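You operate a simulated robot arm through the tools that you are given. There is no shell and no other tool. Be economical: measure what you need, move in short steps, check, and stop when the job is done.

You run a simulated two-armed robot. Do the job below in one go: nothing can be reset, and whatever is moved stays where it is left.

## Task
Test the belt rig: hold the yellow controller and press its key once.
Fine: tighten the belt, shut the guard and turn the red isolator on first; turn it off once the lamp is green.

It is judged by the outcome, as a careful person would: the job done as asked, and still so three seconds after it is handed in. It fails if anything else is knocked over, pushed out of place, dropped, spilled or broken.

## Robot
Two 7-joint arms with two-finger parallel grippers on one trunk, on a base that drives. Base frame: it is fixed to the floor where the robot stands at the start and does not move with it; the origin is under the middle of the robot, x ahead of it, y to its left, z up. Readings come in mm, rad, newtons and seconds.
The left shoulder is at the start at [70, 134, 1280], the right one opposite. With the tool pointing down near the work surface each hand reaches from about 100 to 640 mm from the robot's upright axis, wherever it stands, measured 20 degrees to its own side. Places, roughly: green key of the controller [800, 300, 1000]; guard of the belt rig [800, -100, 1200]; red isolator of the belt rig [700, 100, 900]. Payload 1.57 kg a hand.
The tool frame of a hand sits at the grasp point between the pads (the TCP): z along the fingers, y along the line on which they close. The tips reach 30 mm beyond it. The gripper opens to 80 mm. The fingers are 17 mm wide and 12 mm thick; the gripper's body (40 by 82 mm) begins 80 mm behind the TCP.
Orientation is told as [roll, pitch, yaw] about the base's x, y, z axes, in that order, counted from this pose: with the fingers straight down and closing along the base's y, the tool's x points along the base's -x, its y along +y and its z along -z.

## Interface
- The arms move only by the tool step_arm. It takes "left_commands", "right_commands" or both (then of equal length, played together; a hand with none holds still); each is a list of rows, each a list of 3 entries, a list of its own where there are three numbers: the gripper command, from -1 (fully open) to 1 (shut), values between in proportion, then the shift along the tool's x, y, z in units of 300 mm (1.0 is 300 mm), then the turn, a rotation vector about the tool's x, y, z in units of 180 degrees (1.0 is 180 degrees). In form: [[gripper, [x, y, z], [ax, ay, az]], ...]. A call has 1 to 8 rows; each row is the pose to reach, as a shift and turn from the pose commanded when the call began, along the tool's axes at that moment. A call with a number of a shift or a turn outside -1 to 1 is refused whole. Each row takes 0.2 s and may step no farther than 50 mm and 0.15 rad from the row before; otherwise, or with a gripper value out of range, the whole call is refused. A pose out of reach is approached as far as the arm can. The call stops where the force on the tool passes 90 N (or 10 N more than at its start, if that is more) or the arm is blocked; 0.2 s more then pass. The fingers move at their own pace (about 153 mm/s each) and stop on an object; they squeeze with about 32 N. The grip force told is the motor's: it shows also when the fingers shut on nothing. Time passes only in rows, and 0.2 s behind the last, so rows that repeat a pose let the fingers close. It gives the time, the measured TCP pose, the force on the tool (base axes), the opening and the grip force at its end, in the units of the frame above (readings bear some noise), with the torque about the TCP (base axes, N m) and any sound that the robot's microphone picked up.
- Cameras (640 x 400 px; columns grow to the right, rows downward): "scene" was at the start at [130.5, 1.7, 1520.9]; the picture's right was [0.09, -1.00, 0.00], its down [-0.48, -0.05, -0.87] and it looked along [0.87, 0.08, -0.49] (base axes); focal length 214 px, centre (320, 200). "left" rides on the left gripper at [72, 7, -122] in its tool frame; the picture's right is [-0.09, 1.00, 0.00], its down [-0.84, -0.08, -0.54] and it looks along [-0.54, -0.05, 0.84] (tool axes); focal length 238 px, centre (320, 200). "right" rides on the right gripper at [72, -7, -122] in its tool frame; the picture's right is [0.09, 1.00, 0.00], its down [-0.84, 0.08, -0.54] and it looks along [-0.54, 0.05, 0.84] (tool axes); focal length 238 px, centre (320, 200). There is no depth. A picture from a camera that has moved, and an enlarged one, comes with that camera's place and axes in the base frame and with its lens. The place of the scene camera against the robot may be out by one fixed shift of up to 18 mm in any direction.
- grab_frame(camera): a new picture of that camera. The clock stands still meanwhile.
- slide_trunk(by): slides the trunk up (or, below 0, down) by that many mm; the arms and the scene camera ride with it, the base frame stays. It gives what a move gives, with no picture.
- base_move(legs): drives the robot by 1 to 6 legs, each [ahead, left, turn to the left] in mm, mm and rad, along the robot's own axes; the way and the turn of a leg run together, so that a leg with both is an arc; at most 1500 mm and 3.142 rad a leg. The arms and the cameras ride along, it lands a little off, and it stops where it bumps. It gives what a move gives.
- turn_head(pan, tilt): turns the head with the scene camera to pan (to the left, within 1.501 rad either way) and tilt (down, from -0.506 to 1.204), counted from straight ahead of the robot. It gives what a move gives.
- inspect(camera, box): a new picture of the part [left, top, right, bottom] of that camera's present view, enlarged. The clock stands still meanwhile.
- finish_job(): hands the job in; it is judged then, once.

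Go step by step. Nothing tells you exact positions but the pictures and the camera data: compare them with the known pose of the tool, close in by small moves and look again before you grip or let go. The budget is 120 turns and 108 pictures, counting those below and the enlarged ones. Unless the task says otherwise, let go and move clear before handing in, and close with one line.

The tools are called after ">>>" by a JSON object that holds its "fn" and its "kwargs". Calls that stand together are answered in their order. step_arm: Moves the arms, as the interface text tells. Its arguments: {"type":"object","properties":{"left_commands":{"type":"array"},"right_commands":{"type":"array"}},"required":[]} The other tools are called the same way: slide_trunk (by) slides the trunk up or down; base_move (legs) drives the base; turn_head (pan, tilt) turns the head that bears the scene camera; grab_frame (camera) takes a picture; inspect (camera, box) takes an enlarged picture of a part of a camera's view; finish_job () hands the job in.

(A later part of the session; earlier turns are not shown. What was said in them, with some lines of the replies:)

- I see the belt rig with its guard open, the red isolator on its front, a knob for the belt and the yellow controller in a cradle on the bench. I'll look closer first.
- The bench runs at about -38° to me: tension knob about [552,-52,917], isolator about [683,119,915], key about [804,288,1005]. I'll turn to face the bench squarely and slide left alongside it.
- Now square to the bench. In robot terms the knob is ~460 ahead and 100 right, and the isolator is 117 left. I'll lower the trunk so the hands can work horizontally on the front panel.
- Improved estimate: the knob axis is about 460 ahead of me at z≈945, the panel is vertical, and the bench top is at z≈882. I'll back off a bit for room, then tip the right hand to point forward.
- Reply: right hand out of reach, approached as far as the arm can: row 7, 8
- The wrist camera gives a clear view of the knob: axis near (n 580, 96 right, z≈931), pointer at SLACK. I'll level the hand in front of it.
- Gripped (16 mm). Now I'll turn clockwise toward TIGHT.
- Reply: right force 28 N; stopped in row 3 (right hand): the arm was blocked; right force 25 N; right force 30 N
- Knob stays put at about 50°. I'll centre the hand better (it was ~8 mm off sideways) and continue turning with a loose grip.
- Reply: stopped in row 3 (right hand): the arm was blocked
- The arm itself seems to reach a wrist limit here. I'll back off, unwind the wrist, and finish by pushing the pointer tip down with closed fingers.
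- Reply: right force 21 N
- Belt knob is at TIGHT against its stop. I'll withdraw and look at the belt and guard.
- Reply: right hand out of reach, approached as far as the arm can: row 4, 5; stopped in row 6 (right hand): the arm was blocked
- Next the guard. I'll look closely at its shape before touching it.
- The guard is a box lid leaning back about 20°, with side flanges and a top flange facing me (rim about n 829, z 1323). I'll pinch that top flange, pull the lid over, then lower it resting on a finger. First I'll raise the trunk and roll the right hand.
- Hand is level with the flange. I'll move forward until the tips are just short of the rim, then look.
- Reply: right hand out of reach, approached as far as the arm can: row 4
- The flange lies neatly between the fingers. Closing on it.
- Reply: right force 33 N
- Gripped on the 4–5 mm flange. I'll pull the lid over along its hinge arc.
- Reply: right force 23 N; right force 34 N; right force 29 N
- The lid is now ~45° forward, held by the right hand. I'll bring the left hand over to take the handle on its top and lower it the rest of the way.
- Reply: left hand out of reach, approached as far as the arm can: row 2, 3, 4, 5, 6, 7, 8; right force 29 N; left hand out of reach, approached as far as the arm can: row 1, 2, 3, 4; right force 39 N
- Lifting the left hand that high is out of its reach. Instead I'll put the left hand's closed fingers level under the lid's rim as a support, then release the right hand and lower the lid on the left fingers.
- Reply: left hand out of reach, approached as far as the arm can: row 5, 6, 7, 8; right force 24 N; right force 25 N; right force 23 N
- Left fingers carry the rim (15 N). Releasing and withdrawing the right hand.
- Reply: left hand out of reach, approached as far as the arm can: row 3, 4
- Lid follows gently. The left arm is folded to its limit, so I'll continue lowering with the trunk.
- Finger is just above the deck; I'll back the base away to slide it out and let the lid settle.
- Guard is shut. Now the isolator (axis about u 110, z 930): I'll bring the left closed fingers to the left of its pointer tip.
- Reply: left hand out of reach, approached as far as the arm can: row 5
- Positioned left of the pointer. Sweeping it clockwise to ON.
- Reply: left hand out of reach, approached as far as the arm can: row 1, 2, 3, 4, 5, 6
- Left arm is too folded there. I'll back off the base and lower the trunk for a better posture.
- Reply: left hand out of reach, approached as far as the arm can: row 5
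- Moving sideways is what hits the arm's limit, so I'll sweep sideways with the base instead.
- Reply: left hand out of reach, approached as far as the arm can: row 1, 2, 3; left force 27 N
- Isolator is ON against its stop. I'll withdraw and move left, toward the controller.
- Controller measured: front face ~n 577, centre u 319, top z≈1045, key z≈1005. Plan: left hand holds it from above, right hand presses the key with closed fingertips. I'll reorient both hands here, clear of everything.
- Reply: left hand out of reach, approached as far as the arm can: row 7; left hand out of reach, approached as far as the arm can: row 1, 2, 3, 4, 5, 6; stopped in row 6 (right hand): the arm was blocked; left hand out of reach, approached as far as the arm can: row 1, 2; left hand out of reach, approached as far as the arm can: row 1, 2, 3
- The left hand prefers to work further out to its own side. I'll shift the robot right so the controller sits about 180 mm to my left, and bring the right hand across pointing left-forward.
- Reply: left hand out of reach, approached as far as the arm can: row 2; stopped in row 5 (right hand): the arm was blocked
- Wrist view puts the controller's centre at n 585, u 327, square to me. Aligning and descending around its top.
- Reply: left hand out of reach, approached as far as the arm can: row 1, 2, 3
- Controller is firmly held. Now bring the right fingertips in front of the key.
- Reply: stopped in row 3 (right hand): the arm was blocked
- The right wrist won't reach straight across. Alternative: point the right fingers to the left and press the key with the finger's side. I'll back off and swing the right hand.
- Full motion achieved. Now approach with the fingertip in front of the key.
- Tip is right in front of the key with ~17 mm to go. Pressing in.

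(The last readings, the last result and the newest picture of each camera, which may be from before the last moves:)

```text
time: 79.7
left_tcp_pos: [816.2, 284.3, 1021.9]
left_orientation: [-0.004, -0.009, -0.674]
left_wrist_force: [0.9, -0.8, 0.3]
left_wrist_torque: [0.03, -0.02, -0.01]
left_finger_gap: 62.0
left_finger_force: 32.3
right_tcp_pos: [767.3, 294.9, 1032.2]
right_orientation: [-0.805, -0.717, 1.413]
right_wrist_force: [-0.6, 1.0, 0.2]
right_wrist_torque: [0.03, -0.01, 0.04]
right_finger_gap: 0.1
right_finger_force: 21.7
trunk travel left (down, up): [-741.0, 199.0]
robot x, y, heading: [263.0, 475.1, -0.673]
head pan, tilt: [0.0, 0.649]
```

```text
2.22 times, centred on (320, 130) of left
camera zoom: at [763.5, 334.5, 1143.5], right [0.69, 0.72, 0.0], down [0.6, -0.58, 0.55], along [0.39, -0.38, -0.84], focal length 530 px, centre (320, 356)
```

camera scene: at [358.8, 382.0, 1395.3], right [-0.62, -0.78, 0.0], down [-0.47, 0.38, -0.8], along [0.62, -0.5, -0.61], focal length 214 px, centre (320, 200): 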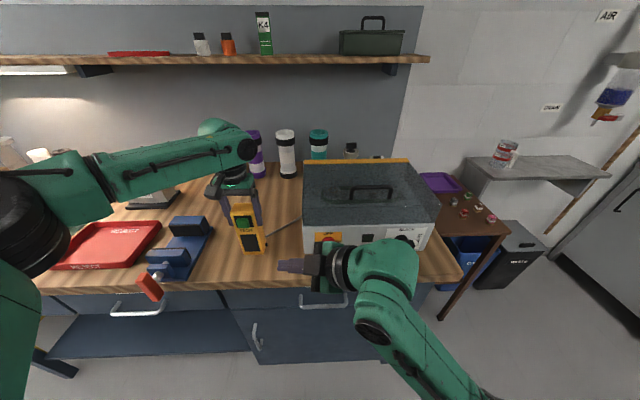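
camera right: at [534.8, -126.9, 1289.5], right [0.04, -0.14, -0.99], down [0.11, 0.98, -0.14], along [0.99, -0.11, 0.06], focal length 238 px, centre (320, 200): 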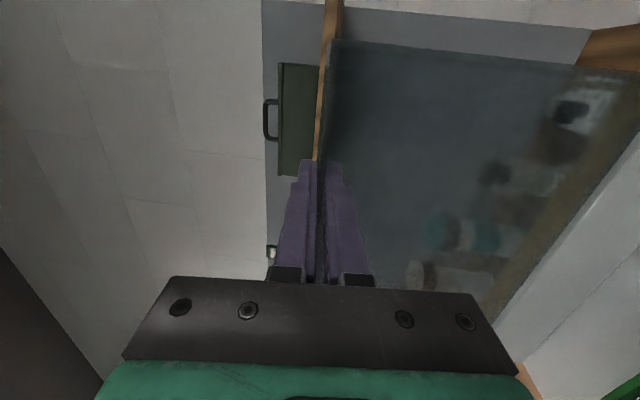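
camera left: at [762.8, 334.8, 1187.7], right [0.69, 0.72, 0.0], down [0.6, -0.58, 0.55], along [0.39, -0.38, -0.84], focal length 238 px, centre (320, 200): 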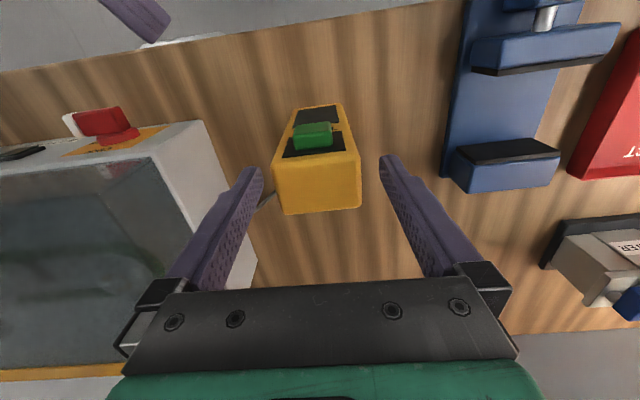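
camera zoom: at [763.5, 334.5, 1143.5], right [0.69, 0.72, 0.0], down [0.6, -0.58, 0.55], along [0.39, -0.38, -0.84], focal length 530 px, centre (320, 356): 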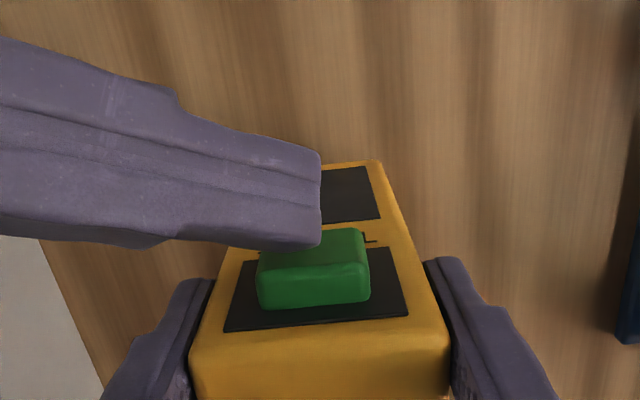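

>>> {"fn": "step_arm", "kwargs": {"right_commands": [[1, [-0.008, -0.01, 0.02], [0, 0, 0]], [1, [-0.0043, -0.018, 0.024], [0, 0, 0]], [1, [-0.0005, -0.0266, 0.028], [0, 0, 0]]]}}

>>> {"fn": "inspect", "kwargs": {"camera": "scene", "box": [190, 160, 450, 270]}}

```text
time: 80.5
left_tcp_pos: [816.4, 283.4, 1022.5]
left_orientation: [-0.004, -0.012, -0.672]
left_wrist_force: [19.4, -6.9, -0.8]
left_wrist_torque: [-0.01, -0.14, -0.18]
left_finger_gap: 61.8
left_finger_force: 31.6
right_tcp_pos: [779.9, 295.6, 1032.7]
right_orientation: [-0.801, -0.719, 1.416]
right_wrist_force: [-20.6, 6.9, 2.0]
right_wrist_torque: [0.09, 0.27, 0.18]
right_finger_gap: 0.0
right_finger_force: 21.4
trunk travel left (down, up): [-741.0, 199.0]
robot x, y, heading: [261.2, 479.0, -0.673]
head pan, tilt: [0.0, 0.649]
heard: click
```

```text
2.46 times, centred on (320, 215) of scene
camera zoom: at [359.2, 382.8, 1395.3], right [-0.62, -0.78, 0.0], down [-0.47, 0.38, -0.8], along [0.62, -0.5, -0.61], focal length 528 px, centre (320, 163)
```

zoom: 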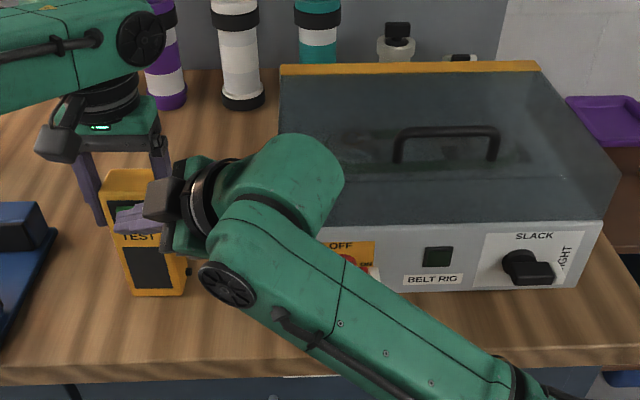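

A click: the key is pressed. Release it and check the lamp.

>>> {"fn": "step_arm", "kwargs": {"right_commands": [[1, [-0.037, 0.084, -0.04], [0, 0, 0]], [1, [-0.05, 0.12, -0.15], [0, 0, 0]], [1, [-0.05, 0.16, -0.27], [0, 0, 0]], [1, [-0.05, 0.2, -0.38], [0, 0, 0]]]}}

>>> {"fn": "inspect", "kwargs": {"camera": "scene", "box": [220, 160, 450, 270]}}

```text
time: 81.5
left_tcp_pos: [814.5, 284.2, 1023.2]
left_orientation: [-0.002, -0.007, -0.674]
left_wrist_force: [0.6, 0.0, -0.1]
left_wrist_torque: [0.05, -0.01, 0.01]
left_finger_gap: 61.5
left_finger_force: 32.6
right_tcp_pos: [654.6, 299.0, 1069.0]
right_orientation: [-0.806, -0.719, 1.414]
right_wrist_force: [-0.9, -0.3, -0.1]
right_wrist_torque: [-0.02, 0.03, 0.02]
right_finger_gap: 0.0
right_finger_force: 21.3
trunk travel left (down, up): [-741.0, 199.0]
robot x, y, heading: [261.3, 476.9, -0.675]
head pan, tilt: [0.0, 0.649]
```

```text
2.78 times, centred on (335, 215) of scene
camera zoom: at [357.8, 382.5, 1395.3], right [-0.62, -0.78, 0.0], down [-0.47, 0.38, -0.8], along [0.62, -0.5, -0.6], focal length 597 px, centre (278, 158)
```

zoom: 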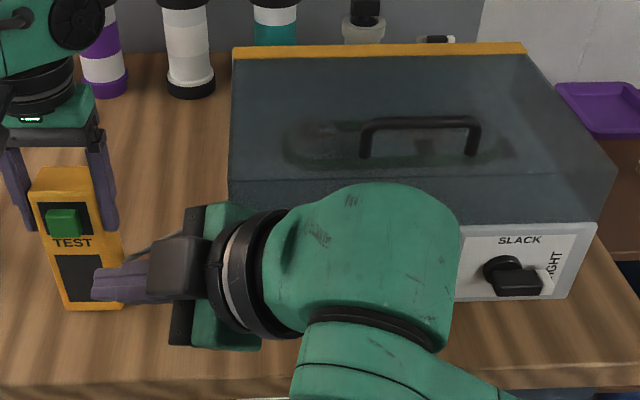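

Now release the controller, raise the left hand, and swing the right hand back to clear the view of the lamp.

>>> {"fn": "step_arm", "kwargs": {"left_commands": [[-0.8, [0, 0, 0], [0, 0, 0]], [-1, [0, 0, 0], [0, 0, 0]], [-1, [0, 0, -0.08], [0, 0, 0]], [-1, [0, 0, -0.18], [0, 0, 0]], [-1, [0, 0, -0.28], [0, 0, 0]], [-1, [0, 0, -0.36], [0, 0, 0]]], "right_commands": [[1, [0.06, -0.01, -0.067], [0.0285, 0.0237, 0.0228]], [1, [0.123, -0.02, -0.133], [0.057, 0.0473, 0.0457]], [1, [0.184, -0.03, -0.2], [0.0855, 0.071, 0.0685]], [1, [0.246, -0.04, -0.267], [0.114, 0.0947, 0.0913]], [1, [0.307, -0.05, -0.333], [0.1425, 0.1183, 0.1142]], [1, [0.369, -0.058, -0.4], [0.171, 0.142, 0.137]]]}}

>>> {"fn": "grab_frame", "kwargs": {"camera": "scene"}}

```text
time: 82.9
left_tcp_pos: [810.4, 294.9, 1128.4]
left_orientation: [-0.003, -0.011, -0.673]
left_wrist_force: [-0.6, -1.1, 0.6]
left_wrist_torque: [-0.02, -0.06, 0.01]
left_finger_gap: 80.0
left_finger_force: 0.0
left hand out of reach, approached as far as the arm can: row 5, 6
right_tcp_pos: [554.6, 163.2, 1069.3]
right_orientation: [-0.827, -0.686, 0.596]
right_wrist_force: [-0.1, 0.4, -0.1]
right_wrist_torque: [0.0, -0.02, -0.01]
right_finger_gap: 0.1
right_finger_force: 21.3
trunk travel left (down, up): [-741.0, 199.0]
robot x, y, heading: [261.4, 477.0, -0.672]
head pan, tilt: [0.0, 0.649]
```

```text
7 pictures are left
camera scene: at [357.8, 383.4, 1395.4], right [-0.62, -0.78, 0.0], down [-0.47, 0.38, -0.8], along [0.62, -0.5, -0.6], focal length 214 px, centre (320, 200)
```

scene: 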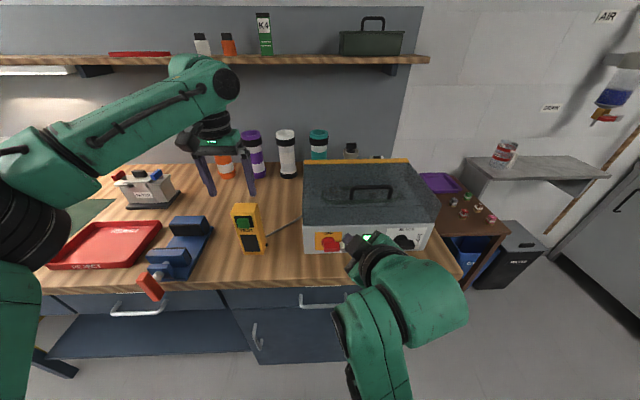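

>>> {"fn": "step_arm", "kwargs": {"left_commands": [[-1, [0.15, 0, 0], [0, 0, 0]], [-1, [0.3, 0, 0], [0, 0, 0]], [-1, [0.45, 0, 0], [0, 0, 0]]], "right_commands": [[1, [0, 0, 0], [0.0298, -0.0332, 0]], [1, [0, 0, 0], [0.0596, -0.0663, 0]], [1, [0, 0, 0], [0.0894, -0.0995, 0]]]}}

>>> {"fn": "inspect", "kwargs": {"camera": "scene", "box": [290, 200, 450, 270]}}

```text
time: 83.3
left_tcp_pos: [779.1, 322.8, 1130.0]
left_orientation: [-0.001, -0.014, -0.674]
left_wrist_force: [-0.4, 0.3, 0.2]
left_wrist_torque: [-0.06, -0.02, 0.0]
left_finger_gap: 79.9
left_finger_force: 0.0
right_tcp_pos: [547.4, 136.0, 1067.4]
right_orientation: [-1.102, -0.537, 0.739]
right_wrist_force: [-0.8, -0.1, -0.4]
right_wrist_torque: [-0.01, 0.01, 0.01]
right_finger_gap: 0.0
right_finger_force: 21.7
right hand out of reach, approached as far as the arm can: row 1, 2
trunk travel left (down, up): [-741.0, 199.0]
robot x, y, heading: [257.0, 477.7, -0.675]
head pan, tilt: [0.0, 0.649]
stopped in row 2 (right hand): the arm was blocked; the commanded pose is now the measured one
```

```text
4.00 times, centred on (370, 235) of scene
camera zoom: at [355.3, 386.8, 1395.9], right [-0.62, -0.78, 0.0], down [-0.47, 0.37, -0.8], along [0.62, -0.5, -0.6], focal length 858 px, centre (120, 60)
```

zoom: 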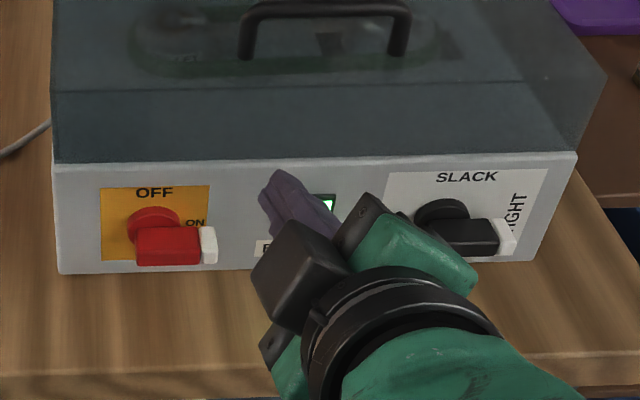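

Lamp is green. Now turn the isolator off: I'll put the right fingertip under the pointer and lift it. First pull the left hand back and lower the trunk.

>>> {"fn": "step_arm", "kwargs": {"left_commands": [[-1, [0.15, 0, -0.02], [0, 0, 0]], [-1, [0.3, 0, -0.04], [0, 0, 0]]]}}

>>> {"fn": "slide_trunk", "kwargs": {"by": -110}}

```text
time: 83.9
left_tcp_pos: [708.8, 377.4, 1138.4]
left_orientation: [-0.004, -0.013, -0.672]
left_wrist_force: [-0.4, 0.7, 0.5]
left_wrist_torque: [-0.02, 0.0, -0.01]
left_finger_gap: 80.0
left_finger_force: 0.2
right_tcp_pos: [547.9, 134.2, 1066.8]
right_orientation: [-1.101, -0.538, 0.739]
right_wrist_force: [0.0, 0.4, 0.1]
right_wrist_torque: [0.0, 0.01, -0.03]
right_finger_gap: 0.0
right_finger_force: 21.9
trunk travel left (down, up): [-741.0, 199.0]
robot x, y, heading: [260.6, 479.5, -0.67]
head pan, tilt: [0.0, 0.649]
```

```text
time: 85.3
left_tcp_pos: [711.1, 375.1, 1028.8]
left_orientation: [-0.003, -0.011, -0.675]
left_wrist_force: [0.2, -0.8, 0.5]
left_wrist_torque: [0.02, -0.02, -0.02]
left_finger_gap: 80.0
left_finger_force: 0.2
right_tcp_pos: [550.0, 131.5, 956.3]
right_orientation: [-1.099, -0.54, 0.738]
right_wrist_force: [-0.5, 0.6, 0.1]
right_wrist_torque: [-0.02, -0.02, 0.0]
right_finger_gap: 0.0
right_finger_force: 21.1
trunk travel left (down, up): [-631.0, 309.0]
robot x, y, heading: [262.5, 474.1, -0.674]
head pan, tilt: [0.0, 0.649]
```

>>> {"fn": "slide_trunk", "kwargs": {"by": -42}}

>>> {"fn": "base_move", "kwargs": {"legs": [[30, 32, 0]]}}

>>> {"fn": "inspect", "kwargs": {"camera": "scene", "box": [260, 190, 440, 310]}}

```text
time: 86.2
left_tcp_pos: [711.8, 376.1, 985.5]
left_orientation: [-0.002, -0.01, -0.672]
left_wrist_force: [-0.9, -0.2, 0.4]
left_wrist_torque: [-0.01, 0.03, 0.0]
left_finger_gap: 80.1
left_finger_force: 0.0
right_tcp_pos: [551.3, 132.0, 913.0]
right_orientation: [-1.097, -0.539, 0.735]
right_wrist_force: [-0.1, -0.2, -0.7]
right_wrist_torque: [-0.01, -0.01, 0.04]
right_finger_gap: 0.0
right_finger_force: 21.2
trunk travel left (down, up): [-589.0, 351.0]
robot x, y, heading: [262.0, 474.3, -0.673]
head pan, tilt: [0.0, 0.649]
```

```text
time: 87.1
left_tcp_pos: [755.2, 380.6, 987.0]
left_orientation: [-0.002, -0.009, -0.676]
left_wrist_force: [0.3, -0.4, -0.3]
left_wrist_torque: [0.02, 0.03, 0.02]
left_finger_gap: 80.2
left_finger_force: 0.1
right_tcp_pos: [594.8, 138.5, 912.4]
right_orientation: [-1.094, -0.54, 0.735]
right_wrist_force: [0.3, 0.3, 0.0]
right_wrist_torque: [-0.01, -0.04, -0.03]
right_finger_gap: 0.0
right_finger_force: 21.5
trunk travel left (down, up): [-589.0, 351.0]
robot x, y, heading: [302.7, 482.9, -0.673]
head pan, tilt: [0.0, 0.649]
```

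```text
3.33 times, centred on (350, 250) of scene
camera zoom: at [402.1, 389.1, 1243.4], right [-0.62, -0.78, 0.0], down [-0.47, 0.38, -0.8], along [0.62, -0.5, -0.6], focal length 715 px, centre (220, 33)
```

zoom: 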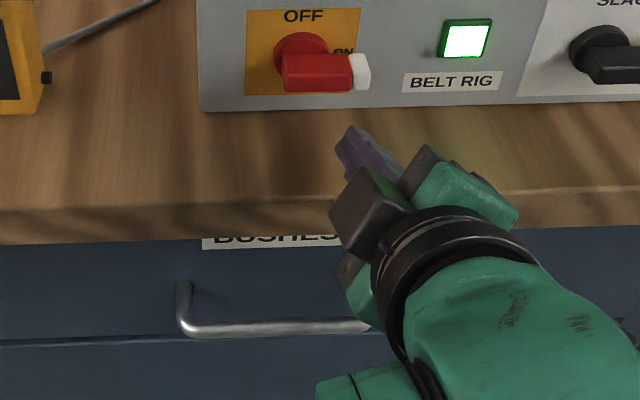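

>>> {"fn": "base_move", "kwargs": {"legs": [[38, 0, 0]]}}

>>> {"fn": "slide_trunk", "kwargs": {"by": 25}}

>>> {"fn": "inspect", "kwargs": {"camera": "scene", "box": [260, 190, 440, 310]}}

```text
time: 88.0
left_tcp_pos: [785.7, 356.6, 984.6]
left_orientation: [-0.001, -0.011, -0.674]
left_wrist_force: [-0.3, 0.1, 0.5]
left_wrist_torque: [0.03, 0.0, 0.02]
left_finger_gap: 79.9
left_finger_force: 0.0
right_tcp_pos: [624.2, 114.0, 913.0]
right_orientation: [-1.095, -0.538, 0.736]
right_wrist_force: [-0.5, 0.6, -0.4]
right_wrist_torque: [0.01, 0.02, -0.02]
right_finger_gap: 0.0
right_finger_force: 21.4
trunk travel left (down, up): [-589.0, 351.0]
robot x, y, heading: [334.6, 459.4, -0.677]
head pan, tilt: [0.0, 0.649]
```

```text
time: 88.7
left_tcp_pos: [785.5, 357.0, 1011.7]
left_orientation: [-0.002, -0.011, -0.672]
left_wrist_force: [-0.4, 0.5, -0.4]
left_wrist_torque: [0.01, -0.02, -0.02]
left_finger_gap: 80.1
left_finger_force: 0.0
right_tcp_pos: [625.7, 112.5, 938.3]
right_orientation: [-1.098, -0.536, 0.737]
right_wrist_force: [-0.5, 0.3, 0.0]
right_wrist_torque: [0.02, -0.03, 0.02]
right_finger_gap: 0.0
right_finger_force: 21.1
trunk travel left (down, up): [-614.0, 326.0]
robot x, y, heading: [336.4, 457.7, -0.674]
head pan, tilt: [0.0, 0.649]
```

```text
3.33 times, centred on (350, 250) of scene
camera zoom: at [432.4, 365.3, 1268.4], right [-0.62, -0.78, 0.0], down [-0.47, 0.38, -0.8], along [0.62, -0.5, -0.6], focal length 715 px, centre (220, 33)
```

zoom: 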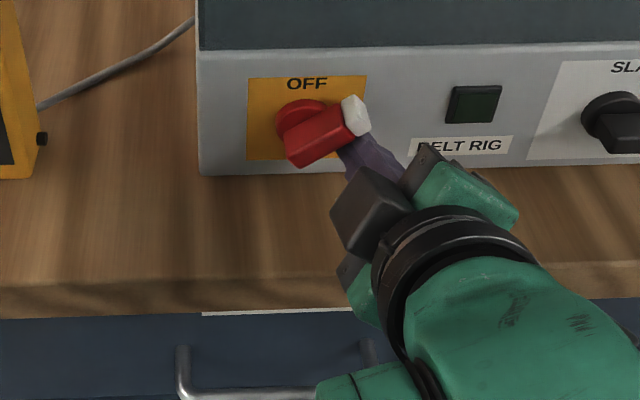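

Lamp went off as the pointer left ON. Continue lifting and then nudging it left to the OFF stop.

>>> {"fn": "slide_trunk", "kwargs": {"by": 30}}

>>> {"fn": "base_move", "kwargs": {"legs": [[0, 13, 0]]}}

>>> {"fn": "inspect", "kwargs": {"camera": "scene", "box": [260, 190, 440, 310]}}

```text
time: 89.4
left_tcp_pos: [785.4, 357.5, 1040.4]
left_orientation: [-0.001, -0.011, -0.674]
left_wrist_force: [-0.1, -0.1, 0.2]
left_wrist_torque: [-0.01, 0.0, -0.01]
left_finger_gap: 79.9
left_finger_force: 0.0
right_tcp_pos: [625.2, 113.4, 967.9]
right_orientation: [-1.098, -0.536, 0.738]
right_wrist_force: [-0.4, 0.7, 0.5]
right_wrist_torque: [-0.01, -0.01, 0.02]
right_finger_gap: 0.3
right_finger_force: 20.8
trunk travel left (down, up): [-644.0, 296.0]
robot x, y, heading: [336.6, 461.1, -0.673]
head pan, tilt: [0.0, 0.649]
```

```text
time: 90.2
left_tcp_pos: [791.7, 366.6, 1042.0]
left_orientation: [0.001, -0.009, -0.675]
left_wrist_force: [0.7, 0.6, -0.3]
left_wrist_torque: [0.0, -0.01, -0.01]
left_finger_gap: 80.1
left_finger_force: 0.0
right_tcp_pos: [630.8, 122.7, 968.9]
right_orientation: [-1.098, -0.539, 0.732]
right_wrist_force: [-9.0, -7.9, 0.4]
right_wrist_torque: [-0.13, 0.09, -0.26]
right_finger_gap: 0.1
right_finger_force: 21.3
trunk travel left (down, up): [-644.0, 296.0]
robot x, y, heading: [342.7, 467.7, -0.676]
head pan, tilt: [0.0, 0.649]
```

```text
3.33 times, centred on (350, 250) of scene
camera zoom: at [439.0, 374.7, 1298.4], right [-0.62, -0.78, 0.0], down [-0.47, 0.38, -0.8], along [0.62, -0.5, -0.6], focal length 715 px, centre (220, 33)
```

zoom: 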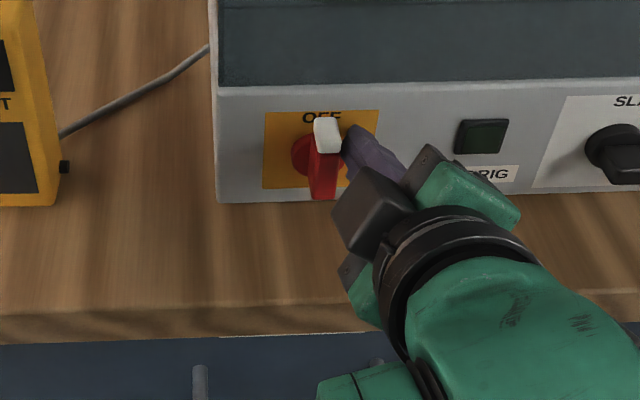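

Pointer is at OFF against its stop. Withdraw and take a last look.

>>> {"fn": "base_move", "kwargs": {"legs": [[0, -10, 0], [-200, 0, 0]]}}

>>> {"fn": "grab_frame", "kwargs": {"camera": "scene"}}

```text
time: 92.1
left_tcp_pos: [630.3, 483.7, 1040.7]
left_orientation: [-0.002, -0.01, -0.673]
left_wrist_force: [0.1, -0.4, 0.0]
left_wrist_torque: [-0.01, -0.03, -0.01]
left_finger_gap: 80.0
left_finger_force: 0.0
right_tcp_pos: [469.8, 239.6, 968.5]
right_orientation: [-1.099, -0.535, 0.732]
right_wrist_force: [1.0, 0.3, -1.0]
right_wrist_torque: [-0.02, 0.01, -0.02]
right_finger_gap: 0.0
right_finger_force: 21.7
trunk travel left (down, up): [-644.0, 296.0]
robot x, y, heading: [182.1, 584.4, -0.671]
head pan, tilt: [0.0, 0.649]
```

```text
2 pictures are left
camera scene: at [277.8, 491.8, 1298.3], right [-0.62, -0.78, 0.0], down [-0.47, 0.38, -0.8], along [0.62, -0.5, -0.6], focal length 214 px, centre (320, 200)
```

scene: 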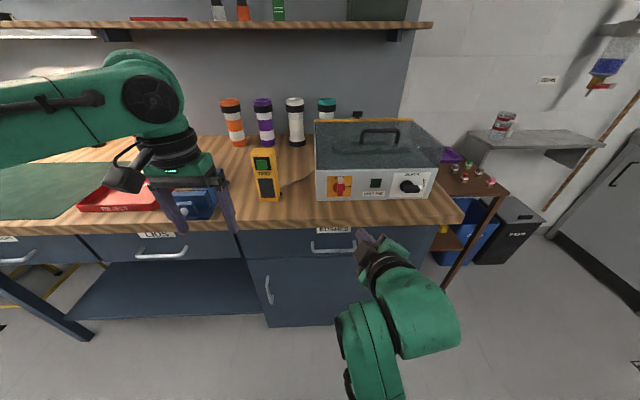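

Everything is in place: belt tight, guard shut, isolator off, controller standing upright, and both hands clear.

>>> {"fn": "finish_job", "kwargs": {}}

```text
The job is handed in.
```

I tightened the belt, shut the guard and turned the isolator on. With the controller held I pressed its key once and heard a click; the lamp went green, and I then turned the isolator off. I let go of everything and moved both hands clear before handing in.
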